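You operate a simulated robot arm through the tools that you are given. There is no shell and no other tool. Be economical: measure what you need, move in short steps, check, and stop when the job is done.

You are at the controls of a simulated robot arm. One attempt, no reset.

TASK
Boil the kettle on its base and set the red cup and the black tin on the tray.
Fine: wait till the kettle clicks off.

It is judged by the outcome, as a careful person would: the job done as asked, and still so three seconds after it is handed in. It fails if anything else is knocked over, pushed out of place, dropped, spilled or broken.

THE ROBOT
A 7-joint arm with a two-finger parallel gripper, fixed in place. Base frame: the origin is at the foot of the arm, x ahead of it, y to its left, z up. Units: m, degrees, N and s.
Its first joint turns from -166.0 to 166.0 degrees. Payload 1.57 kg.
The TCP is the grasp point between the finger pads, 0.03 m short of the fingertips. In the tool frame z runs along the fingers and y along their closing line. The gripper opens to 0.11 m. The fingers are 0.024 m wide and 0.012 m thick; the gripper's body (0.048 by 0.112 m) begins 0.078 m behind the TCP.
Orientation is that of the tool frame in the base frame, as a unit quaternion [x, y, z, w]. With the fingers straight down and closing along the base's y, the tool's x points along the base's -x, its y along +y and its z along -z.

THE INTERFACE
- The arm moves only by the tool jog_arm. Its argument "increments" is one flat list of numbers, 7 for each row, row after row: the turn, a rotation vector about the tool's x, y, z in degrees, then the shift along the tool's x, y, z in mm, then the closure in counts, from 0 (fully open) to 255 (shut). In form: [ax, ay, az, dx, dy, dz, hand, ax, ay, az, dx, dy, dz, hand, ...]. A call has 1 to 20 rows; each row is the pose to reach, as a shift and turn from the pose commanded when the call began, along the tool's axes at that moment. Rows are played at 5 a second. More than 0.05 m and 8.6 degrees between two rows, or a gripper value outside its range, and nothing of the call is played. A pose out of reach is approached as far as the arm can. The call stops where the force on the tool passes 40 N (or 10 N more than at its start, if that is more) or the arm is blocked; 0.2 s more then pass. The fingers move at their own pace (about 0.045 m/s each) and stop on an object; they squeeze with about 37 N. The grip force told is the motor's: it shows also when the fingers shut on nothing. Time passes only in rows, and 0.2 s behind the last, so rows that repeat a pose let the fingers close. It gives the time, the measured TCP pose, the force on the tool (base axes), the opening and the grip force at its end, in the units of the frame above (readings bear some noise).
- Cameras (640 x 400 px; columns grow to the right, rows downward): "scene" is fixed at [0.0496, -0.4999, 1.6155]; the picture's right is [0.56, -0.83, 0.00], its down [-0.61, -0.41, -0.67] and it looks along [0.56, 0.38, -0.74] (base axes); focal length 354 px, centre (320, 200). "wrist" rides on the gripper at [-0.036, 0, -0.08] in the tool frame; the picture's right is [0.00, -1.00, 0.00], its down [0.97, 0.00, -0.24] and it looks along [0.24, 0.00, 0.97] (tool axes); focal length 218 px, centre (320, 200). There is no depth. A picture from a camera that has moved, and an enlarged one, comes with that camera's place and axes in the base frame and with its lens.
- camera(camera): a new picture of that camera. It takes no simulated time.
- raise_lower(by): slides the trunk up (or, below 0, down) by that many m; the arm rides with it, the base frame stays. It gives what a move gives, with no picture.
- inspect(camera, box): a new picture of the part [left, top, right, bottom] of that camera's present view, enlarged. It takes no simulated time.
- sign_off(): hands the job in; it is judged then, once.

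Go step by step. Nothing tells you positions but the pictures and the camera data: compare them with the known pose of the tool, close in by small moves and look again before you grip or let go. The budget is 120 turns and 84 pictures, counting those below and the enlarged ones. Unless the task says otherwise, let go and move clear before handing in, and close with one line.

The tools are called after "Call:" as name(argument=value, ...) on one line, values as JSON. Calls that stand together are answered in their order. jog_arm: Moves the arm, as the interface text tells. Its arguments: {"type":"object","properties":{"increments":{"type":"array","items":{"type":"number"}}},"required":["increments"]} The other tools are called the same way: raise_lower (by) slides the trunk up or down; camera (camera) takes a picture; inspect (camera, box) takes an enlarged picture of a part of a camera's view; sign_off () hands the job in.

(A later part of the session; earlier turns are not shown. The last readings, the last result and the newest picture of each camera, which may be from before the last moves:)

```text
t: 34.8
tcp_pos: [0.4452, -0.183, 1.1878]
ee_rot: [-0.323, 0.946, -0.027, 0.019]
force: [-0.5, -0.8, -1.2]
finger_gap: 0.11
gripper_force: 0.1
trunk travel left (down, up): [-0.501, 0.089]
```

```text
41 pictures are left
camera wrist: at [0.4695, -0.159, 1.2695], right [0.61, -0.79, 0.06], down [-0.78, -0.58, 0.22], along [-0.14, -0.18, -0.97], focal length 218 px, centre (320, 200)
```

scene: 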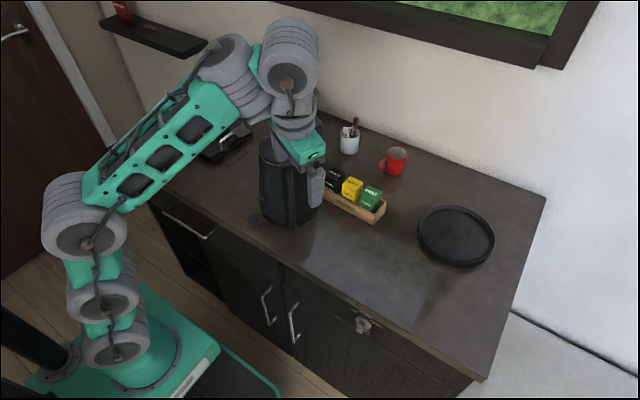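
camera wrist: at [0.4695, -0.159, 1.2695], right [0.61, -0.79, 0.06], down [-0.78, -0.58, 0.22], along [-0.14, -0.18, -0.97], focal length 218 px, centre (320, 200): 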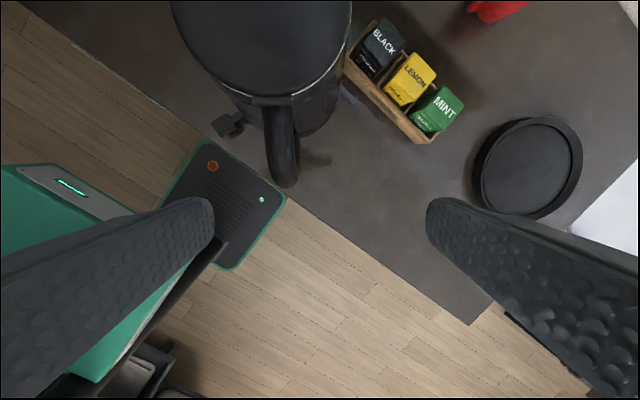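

The handle points straight along the tool's x axis now. I'll level off the small tilt, centre over the handle bar at about (0.447, -0.151), and descend partway.

Call:
jog_arm(increments=[-1.8, 0.5, 0, -9, 17, 20, 0, -3.6, 1.1, 0, -18, 35, 45, 0, -3.6, 1.1, 0, -18, 35, 65, 0, -3.6, 1.1, 0, -18, 35, 65, 0])

Call:
camera(camera="wrist")

Call:
inspect(camera="scene", box=[210, 80, 370, 240])

```text
t: 35.8
tcp_pos: [0.4415, -0.1479, 1.1234]
ee_rot: [-0.323, 0.947, 0.001, -0.001]
force: [0.0, -0.4, 0.0]
finger_gap: 0.1102
gripper_force: 0.0
trunk travel left (down, up): [-0.501, 0.089]
```

```text
40 pictures are left
camera wrist: at [0.4694, -0.1264, 1.2024], right [0.61, -0.79, 0.0], down [-0.77, -0.59, 0.24], along [-0.19, -0.15, -0.97], focal length 218 px, centre (320, 200)
```

wrist: 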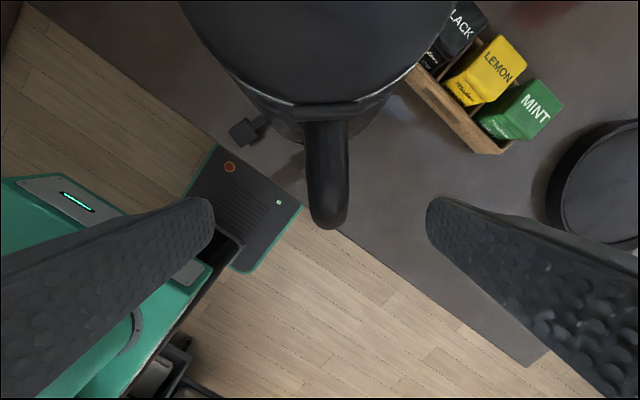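

```text
2.50 times, centred on (290, 160) of scene
camera zoom: at [0.0496, -0.4999, 1.6155], right [0.56, -0.83, 0.0], down [-0.61, -0.41, -0.67], along [0.56, 0.38, -0.74], focal length 884 px, centre (395, 300)
```

zoom: 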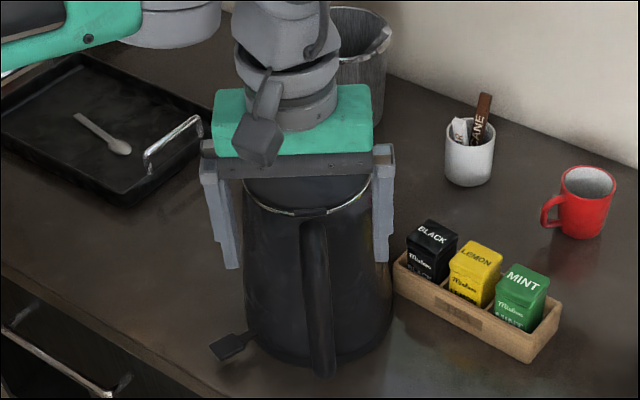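

Call:
jog_arm(increments=[0, 0, 0, 8, -4, 20, 0, 0, 0, 0, 8, -4, 45, 0, 0, 0, 0, 8, -4, 70, 0, 0, 0, 0, 8, -4, 70, 0])

Call:
camera(camera="wrist")

Call:
inspect(camera="scene", box=[210, 80, 370, 240])

```text
t: 36.8
tcp_pos: [0.4376, -0.1557, 1.0514]
ee_rot: [-0.322, 0.947, -0.001, 0.0]
force: [-0.2, -0.4, 0.6]
finger_gap: 0.1101
gripper_force: 0.1
trunk travel left (down, up): [-0.501, 0.089]
```

```text
38 pictures are left
camera wrist: at [0.4658, -0.1339, 1.1319], right [0.61, -0.79, 0.0], down [-0.77, -0.59, 0.24], along [-0.19, -0.15, -0.97], focal length 218 px, centre (320, 200)
```

wrist: 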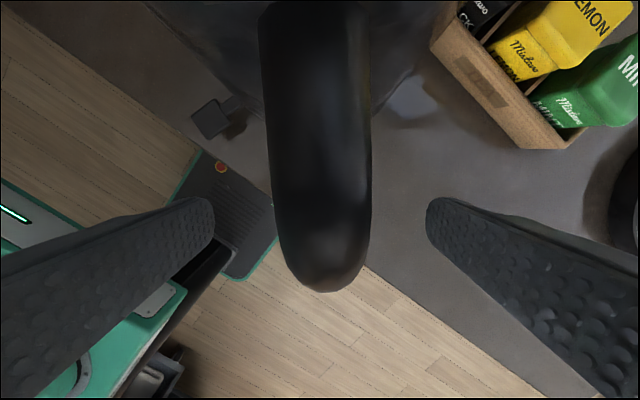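

```text
2.50 times, centred on (290, 160) of scene
camera zoom: at [0.0496, -0.4999, 1.6155], right [0.56, -0.83, 0.0], down [-0.61, -0.41, -0.67], along [0.56, 0.38, -0.74], focal length 884 px, centre (395, 300)
```

zoom: 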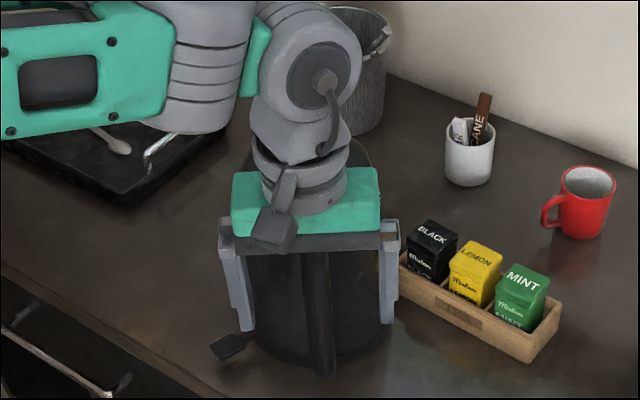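

Call:
jog_arm(increments=[0, 0, 0, 4, 0, 13, 0, 0, 0, 0, 4, 0, 26, 0, 0, 0, 0, 4, 0, 26, 0, 0, 0, 0, 4, 0, 26, 255, 0, 0, 0, 4, 0, 26, 255, 0, 0, 0, 4, 0, 26, 255, 0, 0, 0, 4, 0, 26, 255, 0, 0, 0, 4, 0, 26, 255, 0, 0, 0, 4, 0, 26, 255, 0, 0, 0, 4, 0, 26, 255])

Call:
camera(camera="wrist")

```text
t: 39.0
tcp_pos: [0.4348, -0.1591, 1.0261]
ee_rot: [-0.322, 0.947, 0.0, -0.001]
force: [0.1, -1.3, 0.9]
finger_gap: 0.0241
gripper_force: 33.1
trunk travel left (down, up): [-0.501, 0.089]
```

```text
36 pictures are left
camera wrist: at [0.4624, -0.1368, 1.1059], right [0.61, -0.79, 0.0], down [-0.77, -0.59, 0.24], along [-0.19, -0.15, -0.97], focal length 218 px, centre (320, 200)
```

wrist: 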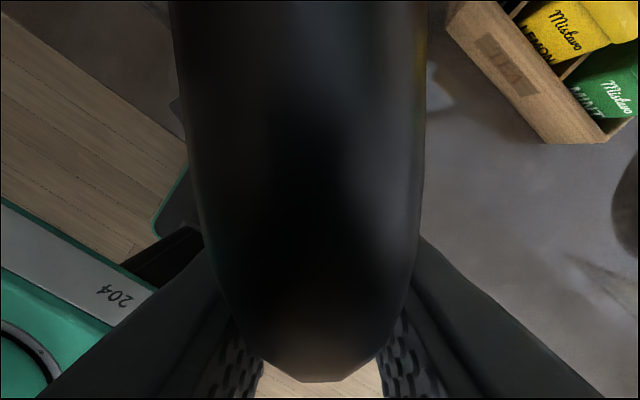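

I have a firm grip on the handle. I'll lift about 12 mm and see whether the whole kettle comes up level and what stays behind.

Call:
jog_arm(increments=[0, 0, 0, 0, 0, -3, 255, 0, 0, 0, 0, 0, -6, 255, 0, 0, 0, 0, 0, -9, 255, 0, 0, 0, 0, 0, -12, 255, 0, 0, 0, 0, 0, -12, 255])

Call:
inspect(camera="scene", box=[210, 80, 370, 240])

```text
t: 40.2
tcp_pos: [0.4351, -0.1575, 1.0387]
ee_rot: [-0.323, 0.946, 0.0, 0.0]
force: [-0.3, 0.8, 2.5]
finger_gap: 0.0239
gripper_force: 35.9
trunk travel left (down, up): [-0.501, 0.089]
```

```text
2.50 times, centred on (290, 160) of scene
camera zoom: at [0.0496, -0.4999, 1.6155], right [0.56, -0.83, 0.0], down [-0.61, -0.41, -0.67], along [0.56, 0.38, -0.74], focal length 884 px, centre (395, 300)
```

zoom: 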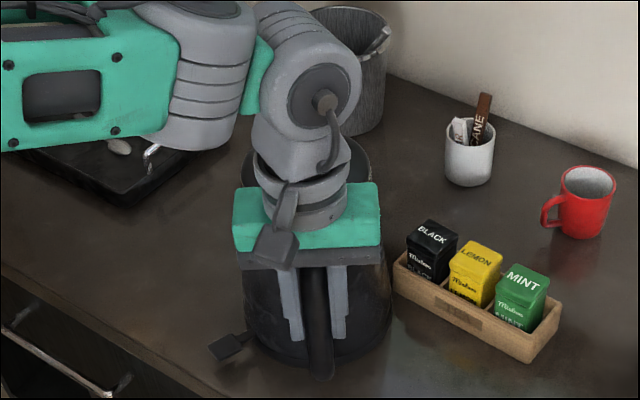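

Call:
camera(camera="wrist")

Call:
inspect(camera="scene", box=[235, 180, 335, 240])

```text
34 pictures are left
camera wrist: at [0.4628, -0.136, 1.1194], right [0.61, -0.79, 0.0], down [-0.77, -0.59, 0.24], along [-0.19, -0.15, -0.97], focal length 218 px, centre (320, 200)
```

wrist: 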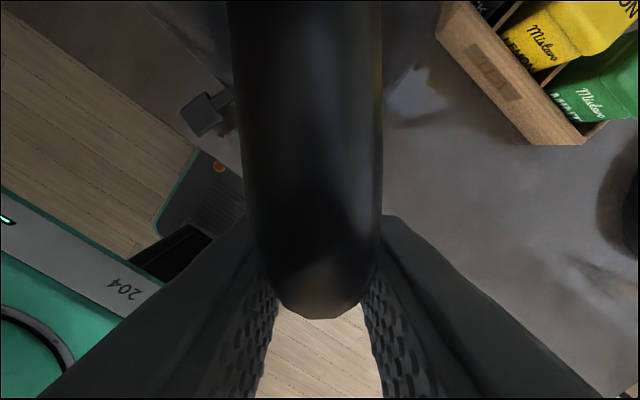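

```text
6.40 times, centred on (285, 210) of scene
camera zoom: at [0.0496, -0.4999, 1.6155], right [0.56, -0.83, 0.0], down [-0.61, -0.41, -0.67], along [0.56, 0.38, -0.74], focal length 2264 px, centre (544, 136)
```

zoom: 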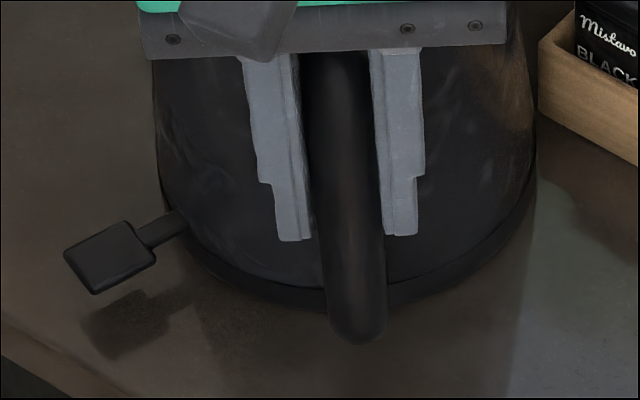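

The fingers slid up the handle and the kettle stayed put. I'll re-grip lower and further in along the handle and check the force during a very small lift.

Call:
jog_arm(increments=[0, 0, 0, 0, 0, 0, 190, 0, 0, 0, 0, 0, 0, 170, 0, 0, 0, 0, 0, 6, 160, 0, 0, 0, 0, 0, 14, 160, 0, 0, 0, 0, 0, 20, 160, 0, 0, 0, 0, 0, 20, 160, 0, 0, 0, 0, 0, 20, 255, 0, 0, 0, 0, 0, 20, 255, 0, 0, 0, 0, 0, 20, 255, 0, 0, 0, 0, 0, 20, 255, 0, 0, 0, 0, 0, 20, 255])

Call:
jog_arm(increments=[0, 0, 0, 0, 0, -1, 255, 0, 0, 0, 0, 0, -2, 255, 0, 0, 0, 0, 0, -3, 255])

Call:
camera(camera="wrist")

```text
t: 42.6
tcp_pos: [0.4348, -0.1585, 1.0179]
ee_rot: [-0.322, 0.947, -0.001, -0.001]
force: [1.2, -0.1, 1.5]
finger_gap: 0.0239
gripper_force: 35.9
trunk travel left (down, up): [-0.501, 0.089]
```

```text
t: 43.4
tcp_pos: [0.4354, -0.1565, 1.0195]
ee_rot: [-0.323, 0.946, 0.001, -0.003]
force: [0.3, 0.5, -0.2]
finger_gap: 0.0238
gripper_force: 35.8
trunk travel left (down, up): [-0.501, 0.089]
```

```text
32 pictures are left
camera wrist: at [0.4634, -0.1364, 1.1002], right [0.61, -0.79, 0.0], down [-0.77, -0.59, 0.24], along [-0.19, -0.15, -0.97], focal length 218 px, centre (320, 200)
```

wrist: 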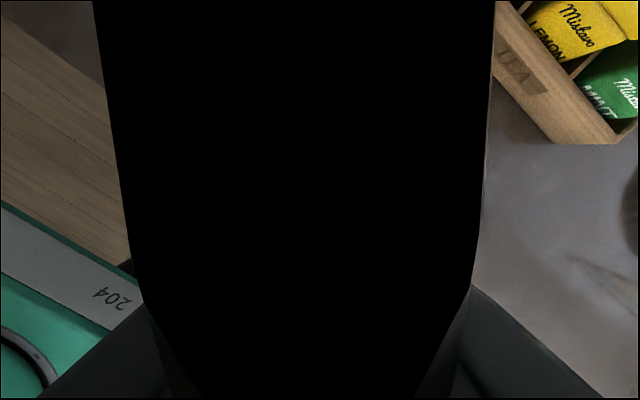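

Call:
jog_arm(increments=[0, 0, 0, 0, 0, -2, 255, 0, 0, 0, 0, 0, -4, 255, 0, 0, 0, 0, 0, -6, 255])

Call:
camera(camera="wrist")

Call:
inspect(camera="scene", box=[235, 160, 335, 240])

```text
t: 44.2
tcp_pos: [0.4367, -0.1579, 1.0263]
ee_rot: [-0.323, 0.947, 0.001, -0.001]
force: [0.5, -0.3, -10.0]
finger_gap: 0.0238
gripper_force: 35.8
trunk travel left (down, up): [-0.501, 0.089]
```

```text
31 pictures are left
camera wrist: at [0.4645, -0.1366, 1.1072], right [0.61, -0.79, 0.0], down [-0.77, -0.59, 0.24], along [-0.19, -0.15, -0.97], focal length 218 px, centre (320, 200)
```

wrist: 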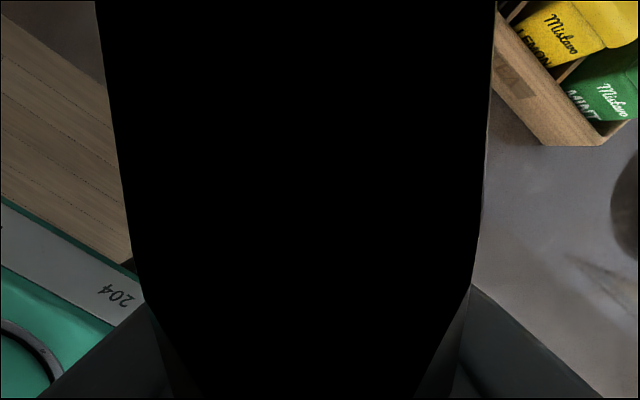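

```text
5.00 times, centred on (285, 200) of scene
camera zoom: at [0.0496, -0.4999, 1.6155], right [0.56, -0.83, 0.0], down [-0.61, -0.41, -0.67], along [0.56, 0.38, -0.74], focal length 1769 px, centre (495, 200)
```

zoom: 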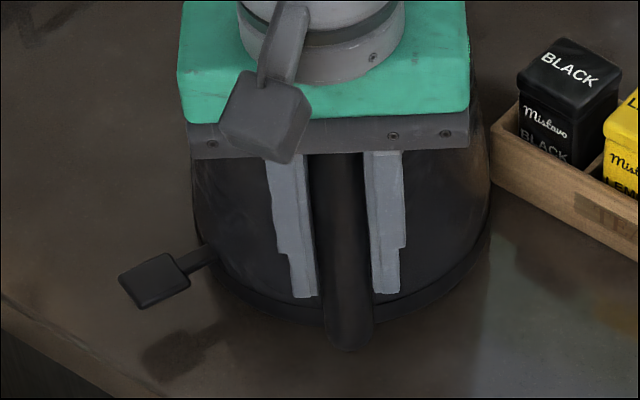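

This time it held: the force shows about 10 N and the kettle is rising. I'll lift a bit more to check that nothing stays behind on the counter.

Call:
jog_arm(increments=[0, 0, 0, 0, 0, -5, 255, 0, 0, 0, 0, 0, -10, 255, 0, 0, 0, 0, 0, -15, 255, 0, 0, 0, 0, 0, -20, 255, 0, 0, 0, 0, 0, -25, 255, 0, 0, 0, 0, 0, -30, 255, 0, 0, 0, 0, 0, -30, 255])

Call:
inspect(camera="scene", box=[215, 130, 355, 240])

```text
t: 45.8
tcp_pos: [0.4355, -0.1565, 1.0566]
ee_rot: [-0.323, 0.947, 0.0, 0.0]
force: [0.5, 0.0, -9.5]
finger_gap: 0.0234
gripper_force: 35.8
trunk travel left (down, up): [-0.501, 0.089]
```

```text
3.64 times, centred on (285, 185) of scene
camera zoom: at [0.0496, -0.4999, 1.6155], right [0.56, -0.83, 0.0], down [-0.61, -0.41, -0.67], along [0.56, 0.38, -0.74], focal length 1287 px, centre (447, 254)
```

zoom: 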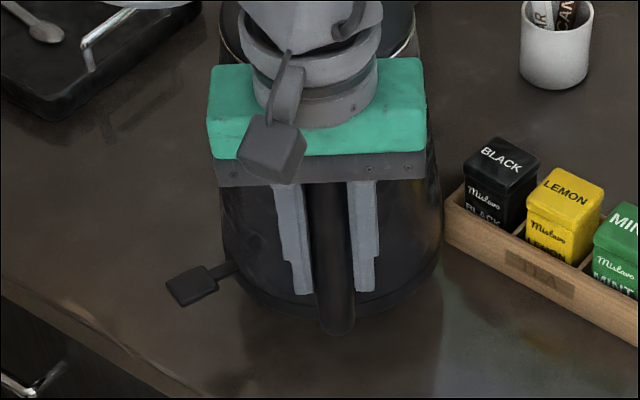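

Nothing stays behind, so the disc is the kettle's base, centred at about (0.685, -0.483) with its rim top near z = 0.912. I'll lift the kettle clear of the tins and carry it there slowly, turning 40° so the handle and switch stay reachable.

Call:
jog_arm(increments=[0, 0, 0, 0, 0, -8, 255, 0, 0, 0, 0, 0, -20, 255, 0, 0, 0, 0, 0, -32, 255, 0, 0, 0, 0, 0, -44, 255, 0, 0, 0, 0, 0, -56, 255, 0, 0, 0, 0, 0, -68, 255, 0, 0, 0, 0, 0, -80, 255, 0, 0, 0, 0, 0, -90, 255, 0, 0, 0, 0, 0, -95, 255, 0, 0, 0, 0, 0, -95, 255])

Call:
jog_arm(increments=[0, 0, 1, 3, -9, 0, 255, 0, 0, 3, 8, -26, 0, 255, 0, 0, 5.5, 15, -46, 0, 255, 0, 0, 8, 21, -67, 0, 255, 0, 0, 10.5, 28, -88, 0, 255, 0, 0, 13, 34, -109, 0, 255, 0, 0, 15.5, 41, -130, 0, 255, 0, 0, 18, 48, -151, 0, 255, 0, 0, 20.5, 54, -172, 0, 255, 0, 0, 23, 61, -193, 0, 255, 0, 0, 25.5, 67, -214, 0, 255, 0, 0, 28, 74, -235, 0, 255, 0, 0, 30.5, 81, -256, 0, 255, 0, 0, 33, 87, -277, 0, 255, 0, 0, 35.5, 94, -298, 0, 255, 0, 0, 37.5, 99, -315, 0, 255, 0, 0, 39, 103, -328, 0, 255, 0, 0, 40, 105.7, -336, 0, 255, 0, 0, 40, 105.7, -336, 0, 255])

Call:
camera(camera="scene")

```text
t: 48.0
tcp_pos: [0.4374, -0.158, 1.1526]
ee_rot: [-0.322, 0.947, 0.0, -0.002]
force: [-0.5, -0.1, -9.7]
finger_gap: 0.0237
gripper_force: 36.5
trunk travel left (down, up): [-0.501, 0.089]
```

```text
t: 52.0
tcp_pos: [0.5191, -0.4308, 1.1276]
ee_rot: [0.02, 1.0, 0.0, 0.0]
force: [-0.7, -0.3, -10.7]
finger_gap: 0.024
gripper_force: 35.8
out of reach, approached as far as the arm can: row 14, 15, 16, 17, 18, 19
trunk travel left (down, up): [-0.501, 0.089]
```

```text
28 pictures are left
```

scene: 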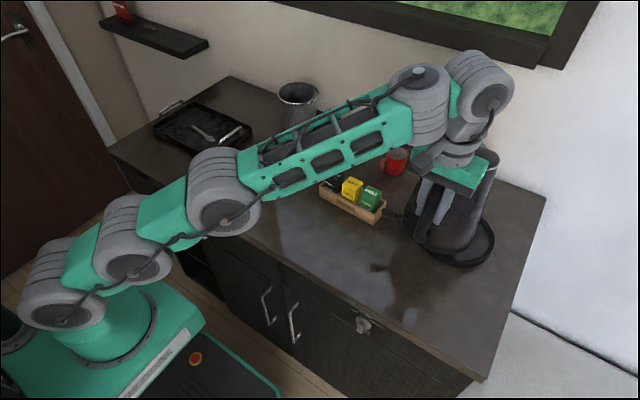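

At this height the arm's reach runs out at about 0.67 m. I'll raise the trunk to put the shoulder higher, then come down while extending to the base.

Call:
raise_lower(by=0.085)

Call:
jog_arm(increments=[0, 0, 0, 0, 0, 10, 255, 0, 0, 0, 0, 0, 25, 255, 0, 0, 0, 0, 0, 40, 255, 0, 0, 0, 0, 0, 55, 255, 0, 0, 0, 0, 0, 70, 255, 0, 0, 0, 0, 0, 85, 255, 0, 0, 0, 0, 0, 100, 255, 0, 0, 0, -7, -8, 112, 255, 0, 0, 0, -14, -17, 122, 255, 0, 0, 0, -22, -27, 130, 255, 0, 0, 0, -30, -37, 137, 255, 0, 0, 0, -37, -45, 142, 255, 0, 0, 0, -41, -50, 145, 255, 0, 0, 0, -41, -50, 145, 255])

Call:
inspect(camera="scene", box=[380, 140, 540, 290])

```text
t: 53.2
tcp_pos: [0.5186, -0.4316, 1.2108]
ee_rot: [0.021, 1.0, 0.0, -0.002]
force: [0.1, -0.2, -10.1]
finger_gap: 0.0236
gripper_force: 35.9
trunk travel left (down, up): [-0.586, 0.004]
```

```text
t: 56.2
tcp_pos: [0.5472, -0.4658, 1.0721]
ee_rot: [0.021, 1.0, -0.001, 0.0]
force: [-8.0, -0.4, 13.4]
finger_gap: 0.0237
gripper_force: 36.4
out of reach, approached as far as the arm can: row 12, 13, 14
trunk travel left (down, up): [-0.586, 0.004]
```

```text
2.67 times, centred on (460, 215) of scene
camera zoom: at [0.0496, -0.4999, 1.6155], right [0.56, -0.83, 0.0], down [-0.61, -0.41, -0.67], along [0.56, 0.38, -0.74], focal length 944 px, centre (-53, 160)
```

zoom: 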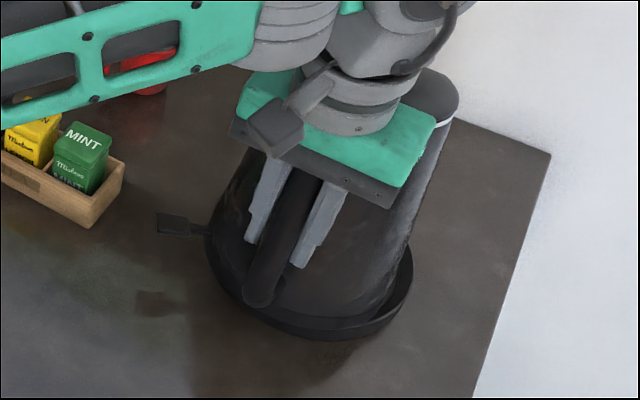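

Contact came earlier than expected, so I'll stop and look from the wrist before going any lower.

Call:
camera(camera="wrist")

Call:
camera(camera="scene")

```text
26 pictures are left
camera wrist: at [0.5827, -0.4676, 1.1523], right [-0.04, -1.0, 0.0], down [-0.97, 0.04, 0.24], along [-0.24, 0.01, -0.97], focal length 218 px, centre (320, 200)
```

wrist: 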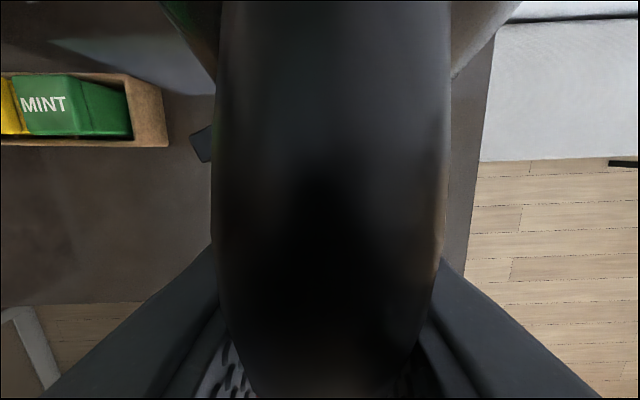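

```text
25 pictures are left
```

scene: 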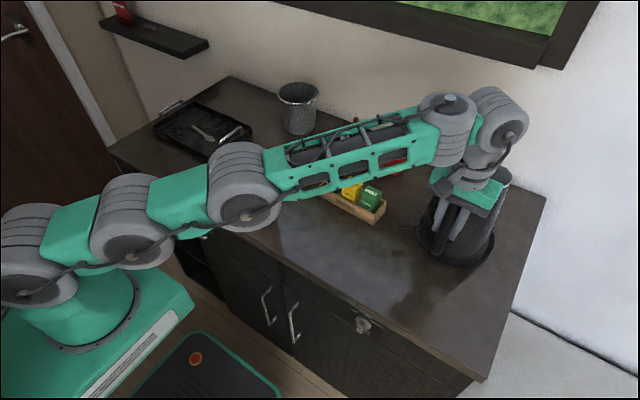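

The kettle has pitched a few degrees in the grip, with its far edge now touching down. I'll lift slightly and tilt the tool to bring it level, which also gains reach.

Call:
jog_arm(increments=[0, 0, 0, 0, 0, -10, 255, 0, -2, 0, 0, 0, -20, 255, 0, -4, 0, 0, 0, -25, 255, 0, -7, 0, 0, 0, -25, 255, 0, -9, 0, 0, 0, -25, 255, 0, -9, 0, 0, 0, -25, 255])

Call:
inspect(camera="scene", box=[380, 140, 540, 290])

```text
t: 57.6
tcp_pos: [0.5473, -0.4678, 1.0946]
ee_rot: [0.021, 0.997, -0.002, 0.077]
force: [-0.1, 0.0, -10.6]
finger_gap: 0.0237
gripper_force: 35.8
trunk travel left (down, up): [-0.586, 0.004]
```

```text
2.67 times, centred on (460, 215) of scene
camera zoom: at [0.0496, -0.4999, 1.6155], right [0.56, -0.83, 0.0], down [-0.61, -0.41, -0.67], along [0.56, 0.38, -0.74], focal length 944 px, centre (-53, 160)
```

zoom: 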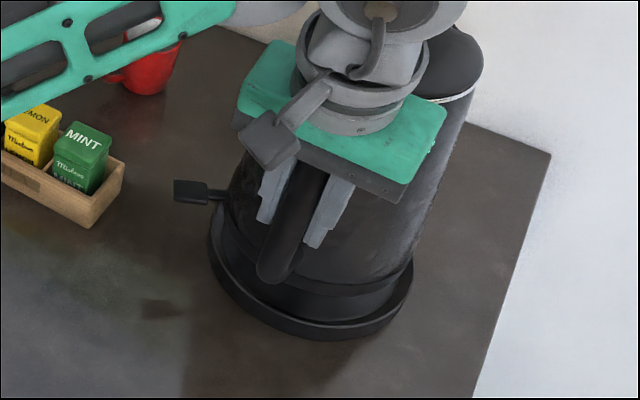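

Call:
inspect(camera="scene", box=[425, 195, 505, 270])

```text
5.33 times, centred on (465, 232) of scene
camera zoom: at [0.0496, -0.4999, 1.6155], right [0.56, -0.83, 0.0], down [-0.61, -0.41, -0.67], along [0.56, 0.38, -0.74], focal length 1887 px, centre (-453, 27)
```

zoom: 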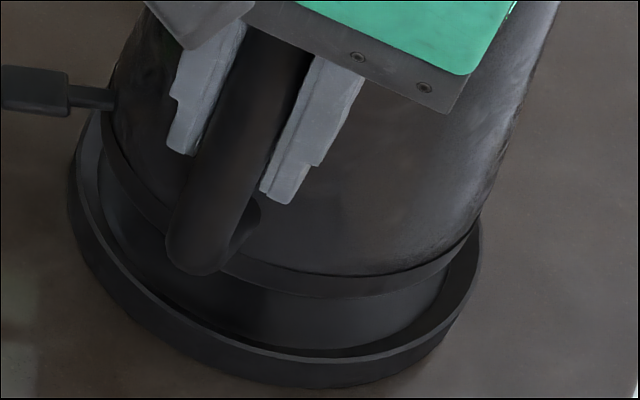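

Call:
jog_arm(increments=[0, 0, 0, -2, -5, 5, 255, 0, 0, 0, -5, -9.7, 10, 255, 0, 0, 0, -5, -9.7, 16, 255, 0, 0, 0, -5, -9.7, 16, 255])

Call:
inspect(camera="scene", box=[415, 170, 515, 270])

```text
t: 58.6
tcp_pos: [0.5472, -0.4752, 1.0788]
ee_rot: [0.021, 0.997, -0.001, 0.078]
force: [-0.1, 1.1, -10.7]
finger_gap: 0.0236
gripper_force: 35.2
out of reach, approached as far as the arm can: row 2, 3, 4
trunk travel left (down, up): [-0.586, 0.004]
```

```text
4.00 times, centred on (465, 220) of scene
camera zoom: at [0.0496, -0.4999, 1.6155], right [0.56, -0.83, 0.0], down [-0.61, -0.41, -0.67], along [0.56, 0.38, -0.74], focal length 1415 px, centre (-260, 120)
```

zoom: 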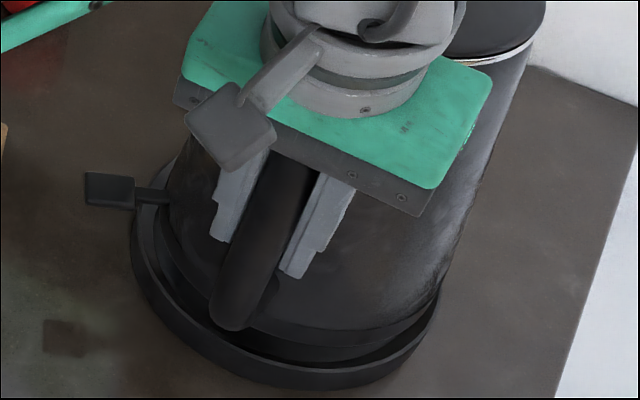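

The earlier "contact" was the arm straining at its reach limit (I saw the same with nothing touching), so the kettle was level before I tilted it. I'll undo the tilt and swing the handle further toward the robot so the base centre is within reach.

Call:
jog_arm(increments=[0.3, 1.2, 3.8, -3, 8, 2, 255, 0.6, 2.4, 7.6, -6, 15, 4, 255, 0.9, 3.6, 11.4, -9, 23, 7, 255, 1.2, 4.8, 15.2, -12, 31, 9, 255, 1.5, 6, 19, -16, 38, 12, 255, 1.8, 7.3, 23, -19, 46, 15, 255, 2.2, 8.8, 27.9, -23, 56, 17, 255, 2.2, 8.8, 27.9, -23, 56, 17, 255])

Call:
inspect(camera="scene", box=[405, 160, 515, 270])

```text
t: 60.4
tcp_pos: [0.5749, -0.4196, 1.0698]
ee_rot: [0.262, 0.965, 0.0, 0.002]
force: [-1.5, 0.6, 3.0]
finger_gap: 0.0237
gripper_force: 36.2
out of reach, approached as far as the arm can: row 3, 4
trunk travel left (down, up): [-0.586, 0.004]
```

```text
3.64 times, centred on (460, 215) of scene
camera zoom: at [0.0496, -0.4999, 1.6155], right [0.56, -0.83, 0.0], down [-0.61, -0.41, -0.67], along [0.56, 0.38, -0.74], focal length 1287 px, centre (-189, 146)
```

zoom: 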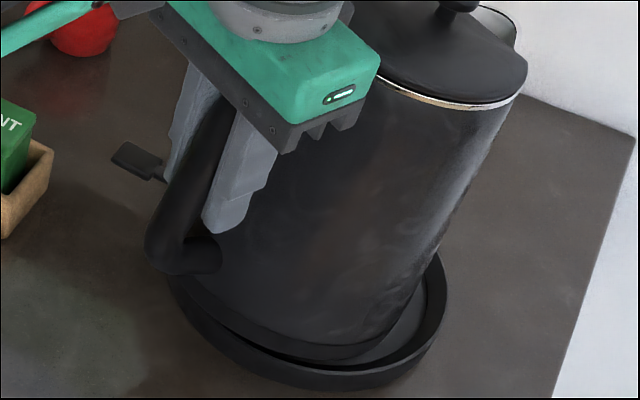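

Now I can see it: the kettle's foot is just touching the rim, slightly to the left, with the far side a few degrees low. I'll lift a little, correct the pitch by 5°, and shift about 8 mm to the right in the image.

Call:
jog_arm(increments=[0, 0, 0, 0, 0, -7, 255, 0, -2.5, 0, -3, -1.5, -14, 255, 0, -5, 0, -7, -3.4, -16, 255, 0, -5, 0, -7, -3.4, -16, 255])

Call:
inspect(camera="scene", box=[405, 160, 515, 270])

```text
t: 61.4
tcp_pos: [0.5937, -0.4289, 1.0845]
ee_rot: [0.259, 0.965, 0.005, 0.05]
force: [-0.1, 1.3, -10.5]
finger_gap: 0.0235
gripper_force: 35.5
out of reach, approached as far as the arm can: row 3, 4
trunk travel left (down, up): [-0.586, 0.004]
```

```text
3.64 times, centred on (460, 215) of scene
camera zoom: at [0.0496, -0.4999, 1.6155], right [0.56, -0.83, 0.0], down [-0.61, -0.41, -0.67], along [0.56, 0.38, -0.74], focal length 1287 px, centre (-189, 146)
```

zoom: 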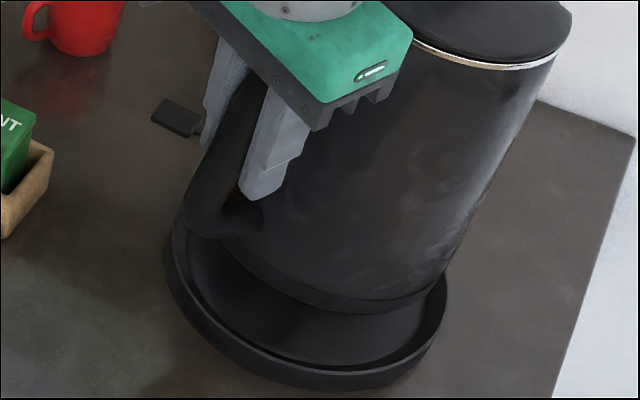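

Call:
jog_arm(increments=[0, 0, 0, 7, -1.5, 4, 255, 0, 0, 0, 14, -3, 9, 255, 0, 0, 0, 21, -4.3, 14, 255, 0, 0, 0, 21, -4.3, 14, 255])

Call:
inspect(camera="scene", box=[405, 160, 515, 270])

```text
t: 62.4
tcp_pos: [0.5585, -0.4199, 1.0683]
ee_rot: [0.261, 0.965, -0.012, 0.04]
force: [-0.4, -0.4, -11.0]
finger_gap: 0.0238
gripper_force: 35.6
out of reach, approached as far as the arm can: row 1, 2
trunk travel left (down, up): [-0.586, 0.004]
```

```text
3.64 times, centred on (460, 215) of scene
camera zoom: at [0.0496, -0.4999, 1.6155], right [0.56, -0.83, 0.0], down [-0.61, -0.41, -0.67], along [0.56, 0.38, -0.74], focal length 1287 px, centre (-189, 146)
```

zoom: 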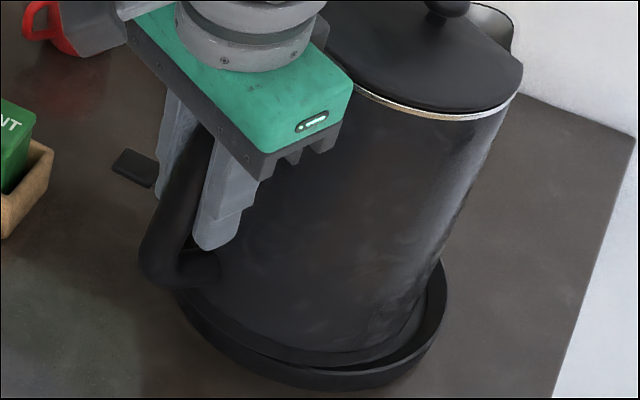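

Call:
jog_arm(increments=[0, 0, 0, -5, 1, 0, 255, 0, 0, 0, -10, 2.5, 0, 255, 0, 0, 0, -14.5, 4, 0, 255, 0, 0, 0, -14.5, 4, 0, 255])

Call:
inspect(camera="scene", box=[415, 190, 505, 270])

```text
t: 63.4
tcp_pos: [0.572, -0.424, 1.0685]
ee_rot: [0.261, 0.964, -0.012, 0.042]
force: [-0.2, 0.3, -9.8]
finger_gap: 0.0234
gripper_force: 35.2
trunk travel left (down, up): [-0.586, 0.004]
```

```text
5.00 times, centred on (460, 230) of scene
camera zoom: at [0.0496, -0.4999, 1.6155], right [0.56, -0.83, 0.0], down [-0.61, -0.41, -0.67], along [0.56, 0.38, -0.74], focal length 1769 px, centre (-380, 50)
```

zoom: 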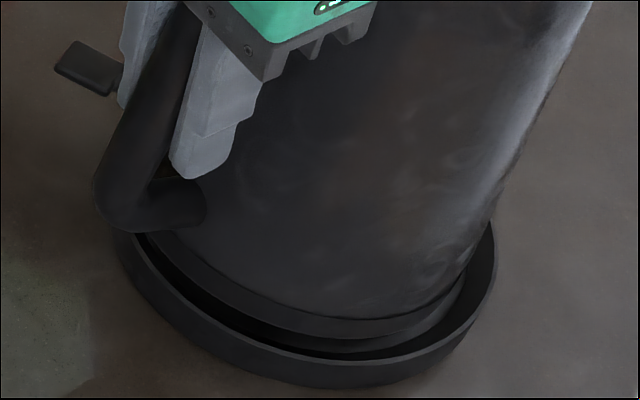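

Call:
jog_arm(increments=[0, 0, 0, -5, 1.6, 0, 255, 0, 0, 0, -5, 1.6, 4, 255, 0, 0, 0, -4.5, 1.6, 8, 255, 0, 0, 0, -4.5, 1.6, 8, 255])

Call:
inspect(camera="scene", box=[415, 190, 505, 270])

```text
t: 64.4
tcp_pos: [0.5778, -0.4247, 1.061]
ee_rot: [0.262, 0.964, -0.011, 0.041]
force: [0.4, 0.4, -10.4]
finger_gap: 0.0237
gripper_force: 35.6
trunk travel left (down, up): [-0.586, 0.004]
```

```text
5.00 times, centred on (460, 230) of scene
camera zoom: at [0.0496, -0.4999, 1.6155], right [0.56, -0.83, 0.0], down [-0.61, -0.41, -0.67], along [0.56, 0.38, -0.74], focal length 1769 px, centre (-380, 50)
```

zoom: 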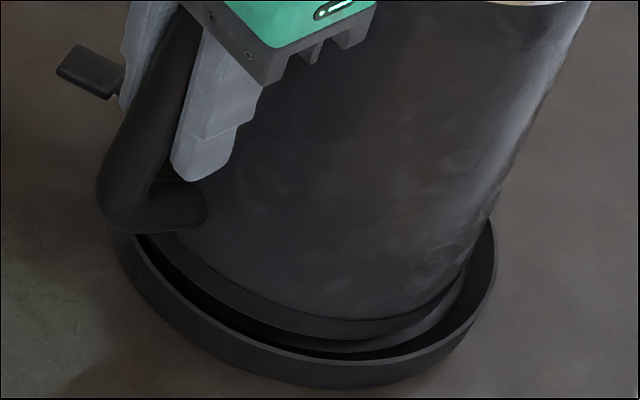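

Call:
jog_arm(increments=[0, 0, 0, 0, 0, 3, 255, 0, 0, 0, 0.5, 0, 6, 255, 0, 0, 0, 0.5, 0, 9, 255, 0, 0, 0, 0.5, 0, 9, 255])

Call:
inspect(camera="scene", box=[415, 190, 505, 270])

```text
t: 65.4
tcp_pos: [0.5769, -0.425, 1.0556]
ee_rot: [0.26, 0.964, -0.013, 0.045]
force: [-3.9, 2.0, 5.6]
finger_gap: 0.0238
gripper_force: 35.8
trunk travel left (down, up): [-0.586, 0.004]
```

```text
5.00 times, centred on (460, 230) of scene
camera zoom: at [0.0496, -0.4999, 1.6155], right [0.56, -0.83, 0.0], down [-0.61, -0.41, -0.67], along [0.56, 0.38, -0.74], focal length 1769 px, centre (-380, 50)
```

zoom: 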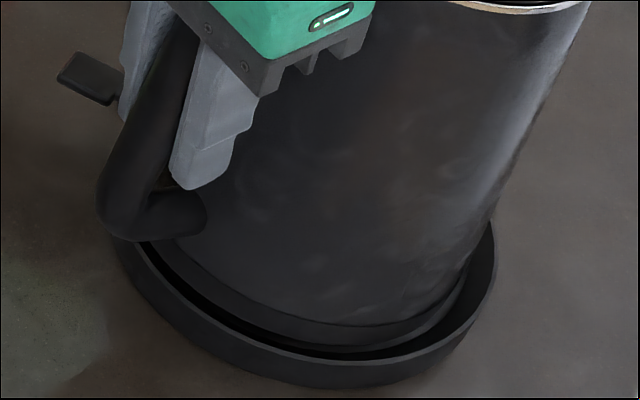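

Call:
jog_arm(increments=[0, 0, 0, 1.5, 0, 1, 255, 0, 0, 0, 3, 0, 3, 255, 0, 0, 0, 3, 0, 6, 255, 0, 0, 0, 3, 0, 6, 255])

Call:
inspect(camera="scene", box=[405, 150, 515, 270])

```text
t: 66.4
tcp_pos: [0.574, -0.4224, 1.0442]
ee_rot: [0.261, 0.964, -0.011, 0.041]
force: [-5.0, 2.6, 5.7]
finger_gap: 0.0235
gripper_force: 36.1
trunk travel left (down, up): [-0.586, 0.004]
```

```text
3.33 times, centred on (460, 210) of scene
camera zoom: at [0.0496, -0.4999, 1.6155], right [0.56, -0.83, 0.0], down [-0.61, -0.41, -0.67], along [0.56, 0.38, -0.74], focal length 1179 px, centre (-147, 167)
```

zoom: 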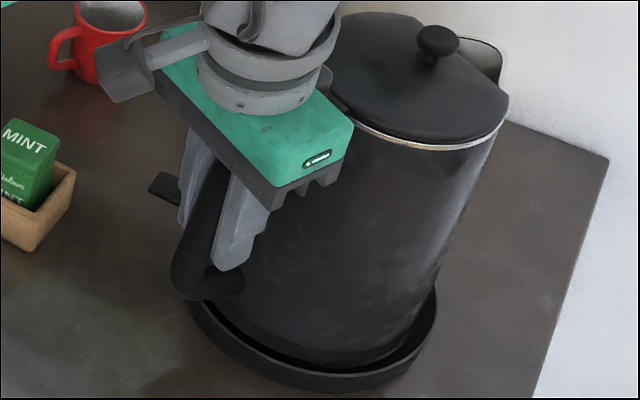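

Call:
jog_arm(increments=[0, 0, 0, 1, 0, 3, 255, 0, 0, 0, 1.5, 0, 6, 255, 0, 0, 0, 1.5, 0, 9, 255, 0, 0, 0, 1.5, 0, 9, 255])

```text
t: 67.4
tcp_pos: [0.5735, -0.4251, 1.0386]
ee_rot: [0.261, 0.964, -0.011, 0.042]
force: [-7.5, 3.1, 5.9]
finger_gap: 0.0238
gripper_force: 36.0
trunk travel left (down, up): [-0.586, 0.004]
```

Call:
jog_arm(increments=[0, 0, 0, 1, 0, 3, 255, 0, 0, 0, 1.5, 0, 6, 255, 0, 0, 0, 1.5, 0, 9, 255, 0, 0, 0, 1.5, 0, 9, 255])

Call:
inspect(camera="scene", box=[405, 150, 515, 270])

```text
t: 68.4
tcp_pos: [0.573, -0.4215, 1.0326]
ee_rot: [0.261, 0.964, -0.014, 0.046]
force: [-8.7, -0.4, 38.4]
finger_gap: 0.0241
gripper_force: 36.0
trunk travel left (down, up): [-0.586, 0.004]
```

```text
3.33 times, centred on (460, 210) of scene
camera zoom: at [0.0496, -0.4999, 1.6155], right [0.56, -0.83, 0.0], down [-0.61, -0.41, -0.67], along [0.56, 0.38, -0.74], focal length 1179 px, centre (-147, 167)
```

zoom: 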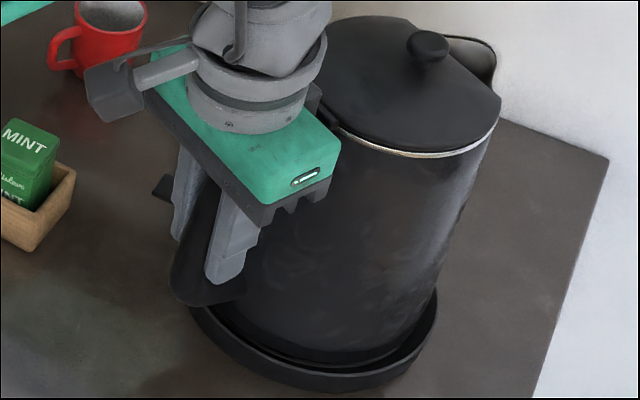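

It has bottomed level in the recess. I'll ease the pressure, release, and look.

Call:
jog_arm(increments=[0, 0, 0, 0, 0, -1.5, 255, 0, 0, 0, 0, 0, -2.5, 200, 0, 0, 0, 0, 0, -2.5, 150, 0, 0, 0, 0, 0, -2.5, 100, 0, 0, 0, 0, 0, -2.5, 80, 0, 0, 0, 0, 0, -2.5, 80])

Call:
jog_arm(increments=[0, 0, 0, 2, 0, -20, 80, 0, 0, 0, 4, 0, -50, 80, 0, 0, 0, 4, 0, -90, 80, 0, 0, 0, 10, 0, -120, 80, 0, 0, 0, 50, 0, -130, 80, 0, 0, 0, 90, 0, -130, 80, 0, 0, 0, 90, 0, -130, 80])

Call:
inspect(camera="scene", box=[405, 150, 515, 270])

```text
t: 69.8
tcp_pos: [0.5741, -0.4217, 1.0283]
ee_rot: [0.261, 0.964, -0.012, 0.041]
force: [-0.2, 0.1, -0.3]
finger_gap: 0.0753
gripper_force: 0.2
trunk travel left (down, up): [-0.586, 0.004]
```

```text
t: 71.4
tcp_pos: [0.4869, -0.3715, 1.1558]
ee_rot: [0.26, 0.965, -0.011, 0.043]
force: [-0.3, -0.6, 0.1]
finger_gap: 0.0757
gripper_force: 0.0
trunk travel left (down, up): [-0.586, 0.004]
```

```text
3.33 times, centred on (460, 210) of scene
camera zoom: at [0.0496, -0.4999, 1.6155], right [0.56, -0.83, 0.0], down [-0.61, -0.41, -0.67], along [0.56, 0.38, -0.74], focal length 1179 px, centre (-147, 167)
```

zoom: 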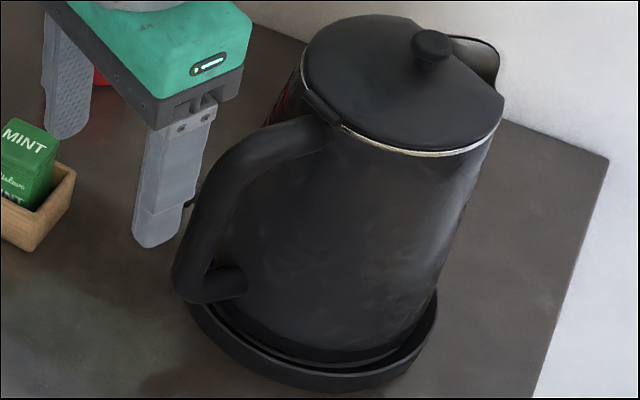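

The kettle sits in its base. Next I'll locate the switch paddle from the wrist camera.

Call:
camera(camera="wrist")

```text
12 pictures are left
camera wrist: at [0.5114, -0.3876, 1.2379], right [-0.51, -0.86, 0.0], down [-0.85, 0.5, 0.16], along [-0.13, 0.08, -0.99], focal length 218 px, centre (320, 200)
```

wrist: 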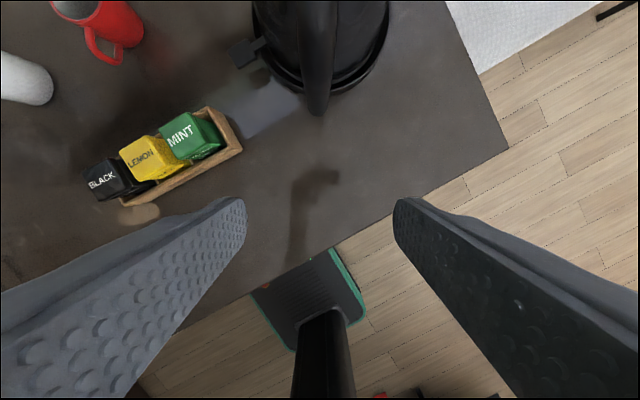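

Paddle now at about (0.685, -0.374, 0.92); black tin top at about (0.632, -0.150, 0.97). I'll approach the paddle with closed fingers tilted outward.

Call:
jog_arm(increments=[0, -4, 0, -15, 17, 10, 255, 0, -8, 0, -30, 33, 25, 255, 0, -12, 0, -45, 50, 45, 255, 0, -16, 0, -60, 67, 65, 255, 0, -20, 0, -75, 84, 85, 255, 0, -21, 0, -88, 98, 104, 255, 0, -21, 0, -88, 98, 104, 255])

```text
t: 73.0
tcp_pos: [0.6437, -0.3457, 1.1198]
ee_rot: [0.258, 0.947, -0.057, 0.183]
force: [0.1, -0.7, 0.1]
finger_gap: 0.0
gripper_force: 21.4
out of reach, approached as far as the arm can: row 2, 3, 4, 5, 6, 7
trunk travel left (down, up): [-0.586, 0.004]
```

Call:
jog_arm(increments=[0, 0, 0, 2, 0, 30, 255, 0, 0, 0, 4, 0, 60, 255, 0, 0, 0, 6, 0, 90, 255, 0, 0, 0, 8, 1, 115, 255, 0, 0, 0, 9.6, 1, 142, 255, 0, 0, 0, 9.6, 1, 142, 255])

Call:
inspect(camera="scene", box=[375, 130, 515, 270])

```text
t: 74.4
tcp_pos: [0.7139, -0.3875, 1.0016]
ee_rot: [0.259, 0.947, -0.062, 0.18]
force: [-2.0, 10.4, 8.2]
finger_gap: 0.0
gripper_force: 21.0
out of reach, approached as far as the arm can: row 1, 2, 3, 4, 5, 6
trunk travel left (down, up): [-0.586, 0.004]
```

```text
2.86 times, centred on (445, 200) of scene
camera zoom: at [0.0496, -0.4999, 1.6155], right [0.56, -0.83, 0.0], down [-0.61, -0.41, -0.67], along [0.56, 0.38, -0.74], focal length 1011 px, centre (-37, 200)
```

zoom: 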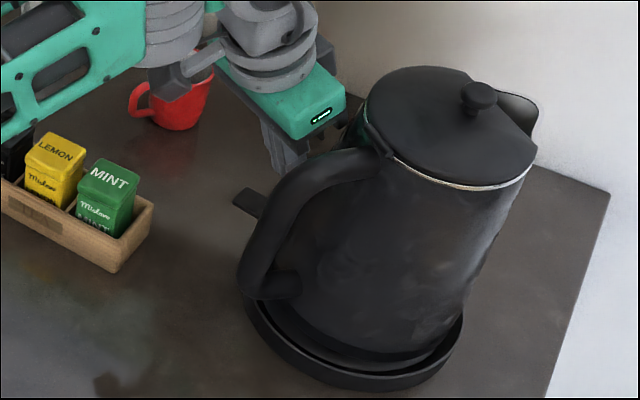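

Call:
jog_arm(increments=[0, 0, 0, 14, 4, -6, 255, 0, 0, 0, 29, 8, -12, 255, 0, 0, 0, 44, 12, -18, 255, 0, 0, 0, 44, 12, -18, 255])

```text
t: 75.4
tcp_pos: [0.7301, -0.3856, 1.0064]
ee_rot: [0.257, 0.948, -0.061, 0.179]
force: [-0.2, 4.9, 4.3]
finger_gap: 0.0
gripper_force: 21.2
out of reach, approached as far as the arm can: row 1, 2, 3, 4
trunk travel left (down, up): [-0.586, 0.004]
```

Call:
jog_arm(increments=[0, 3, 0, 10, 5, -20, 255, 0, 6, 0, 20, 10, -40, 255, 0, 10, 0, 30, 15, -60, 255, 0, 14, 0, 40, 20, -80, 255, 0, 17, 0, 60, 25, -100, 255, 0, 17, 0, 60, 25, -100, 255])

```text
t: 76.8
tcp_pos: [0.6606, -0.3165, 1.079]
ee_rot: [0.265, 0.963, -0.019, 0.04]
force: [-1.2, 0.9, -0.6]
finger_gap: 0.0
gripper_force: 21.3
trunk travel left (down, up): [-0.586, 0.004]
```

I'm free again. The paddle is at r ≈ 0.78 m, so I'll use a different approach: turn the gripper so it opens radially and press with the outer finger, which reaches about 6 cm further out.

Call:
jog_arm(increments=[-0.3, 0.3, -8, 0, 0, -5, 200, -0.6, 0.6, -16, 0, 0, -10, 100, -0.9, 0.9, -24, 0, 0, -10, 0, -1.2, 1.2, -32, 0, 0, -10, 0, -1.6, 1.6, -40, 0, 0, -10, 0, -1.9, 1.9, -48, 0, 0, -10, 0, -2.2, 2.2, -56, 0, 0, -10, 0, -2.5, 2.5, -64, 0, 0, -10, 0, -2.8, 2.8, -72, 0, 0, -10, 0, -3.1, 3.1, -80, 0, 0, -10, 0, -3.4, 3.4, -87, 0, 0, -10, 0, -3.6, 3.6, -91, 0, 0, -10, 0, -3.6, 3.6, -91, 6, -18, -10, 0, -3.6, 3.6, -91, 11, -37, -10, 0, -3.6, 3.6, -91, 11, -37, -10, 0])

Call:
camera(camera="wrist")

```text
t: 80.0
tcp_pos: [0.629, -0.3424, 1.085]
ee_rot: [-0.503, 0.864, -0.006, -0.004]
force: [-0.6, 0.2, 0.4]
finger_gap: 0.1101
gripper_force: 0.0
out of reach, approached as far as the arm can: row 12
trunk travel left (down, up): [-0.586, 0.004]
```

```text
10 pictures are left
camera wrist: at [0.6461, -0.3105, 1.1655], right [0.87, -0.49, 0.01], down [-0.48, -0.84, 0.25], along [-0.12, -0.22, -0.97], focal length 218 px, centre (320, 200)
```

wrist: 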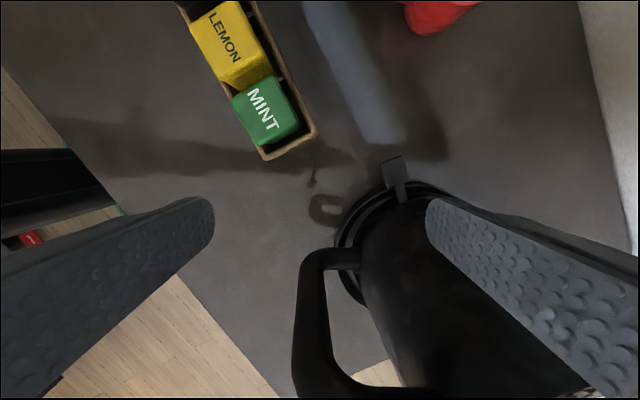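

Call:
jog_arm(increments=[0, 0, 0, -4, -7, 30, 0, 0, 0, 0, -7.4, -13, 60, 0, 0, 0, 0, -7.4, -13, 90, 0, 0, 0, 0, -7.4, -13, 115, 0, 0, 0, 0, -7.4, -13, 115, 0])

Call:
camera(camera="wrist")

```text
t: 81.2
tcp_pos: [0.6446, -0.3449, 0.9713]
ee_rot: [-0.503, 0.864, -0.007, -0.005]
force: [1.0, 0.2, 0.5]
finger_gap: 0.1097
gripper_force: 0.1
trunk travel left (down, up): [-0.586, 0.004]
```

```text
9 pictures are left
camera wrist: at [0.6617, -0.3117, 1.0507], right [0.87, -0.49, 0.01], down [-0.48, -0.84, 0.25], along [-0.12, -0.22, -0.97], focal length 218 px, centre (320, 200)
```

wrist: 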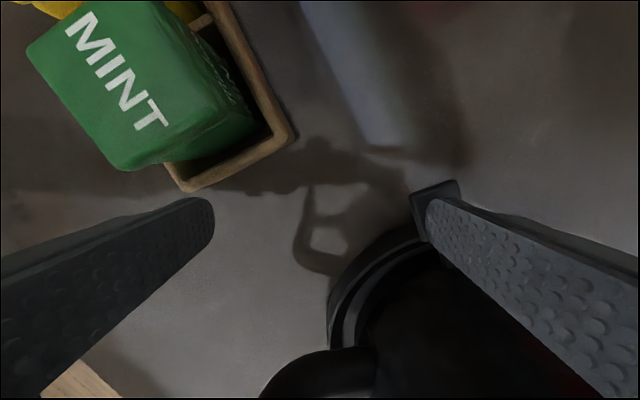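

The outer fingertip is over the paddle. I'm pressing down gently now.

Call:
jog_arm(increments=[0, 0, 0, 1, -5, 5, 0, 0, 0, 0, 1, -5, 10, 0, 0, 0, 0, 1, -5, 14, 0, 0, 0, 0, 1, -5, 18, 0])

Call:
jog_arm(increments=[0, 0, 0, 0, 0, 1.5, 0, 0, 0, 0, 0, 0, 3, 0, 0, 0, 0, 0, 0, 4.5, 0])

```text
t: 82.1
tcp_pos: [0.6499, -0.348, 0.9651]
ee_rot: [-0.503, 0.864, -0.015, 0.002]
force: [-3.3, 5.6, 11.3]
finger_gap: 0.1098
gripper_force: 0.1
out of reach, approached as far as the arm can: row 4
trunk travel left (down, up): [-0.586, 0.004]
stopped in row 4: the force on the tool passed its limit (the readings are from after the stop); the commanded pose is now the measured one
```

```text
t: 82.9
tcp_pos: [0.6486, -0.3446, 0.9647]
ee_rot: [-0.504, 0.863, -0.016, 0.001]
force: [-3.3, 7.6, 36.5]
finger_gap: 0.11
gripper_force: 0.0
trunk travel left (down, up): [-0.586, 0.004]
```

Call:
camera(camera="wrist")

```text
8 pictures are left
camera wrist: at [0.6644, -0.3123, 1.0438], right [0.87, -0.49, 0.03], down [-0.48, -0.84, 0.25], along [-0.1, -0.23, -0.97], focal length 218 px, centre (320, 200)
```

wrist: 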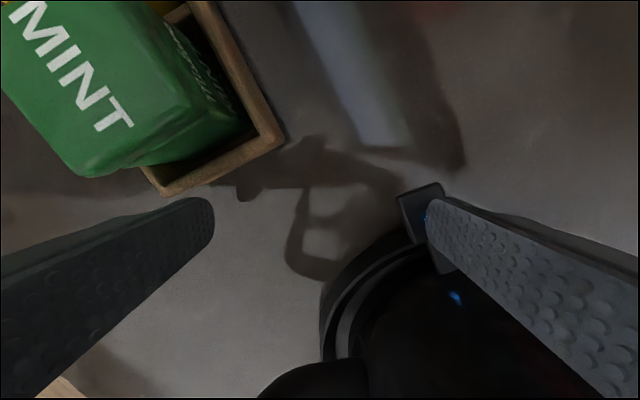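

A blue light has come on at the paddle: the kettle is on. I'll lift off straight up and start on the cup while it boils.

Call:
jog_arm(increments=[0, 0, 0, 0, 0, -3, 0, 0, 0, 0, 0, 0, -10, 0, 0, 0, 0, 0, 0, -40, 0, 0, 0, 0, 0, 0, -80, 0, 0, 0, 0, 0, 0, -110, 0, 0, 0, 0, 10, 40, -125, 0, 0, 0, 0, 10, 85, -125, 0, 0, 0, 0, 10, 130, -125, 0, 0, 0, 0, 10, 130, -125, 0])

Call:
camera(camera="scene")

```text
t: 84.9
tcp_pos: [0.5301, -0.2889, 1.0747]
ee_rot: [-0.503, 0.864, -0.01, -0.002]
force: [0.9, -0.3, 0.5]
finger_gap: 0.1102
gripper_force: 0.1
out of reach, approached as far as the arm can: row 6
trunk travel left (down, up): [-0.586, 0.004]
```

```text
7 pictures are left
```

scene: 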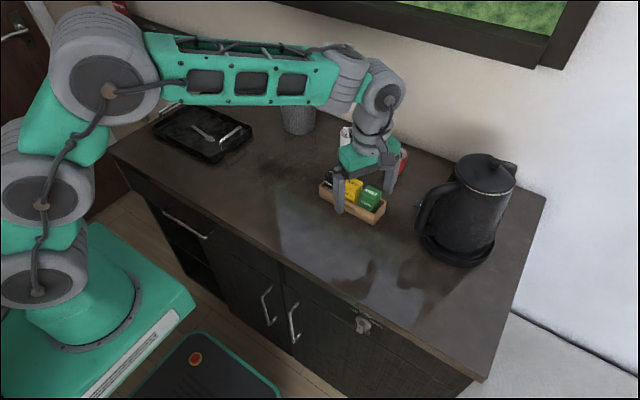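

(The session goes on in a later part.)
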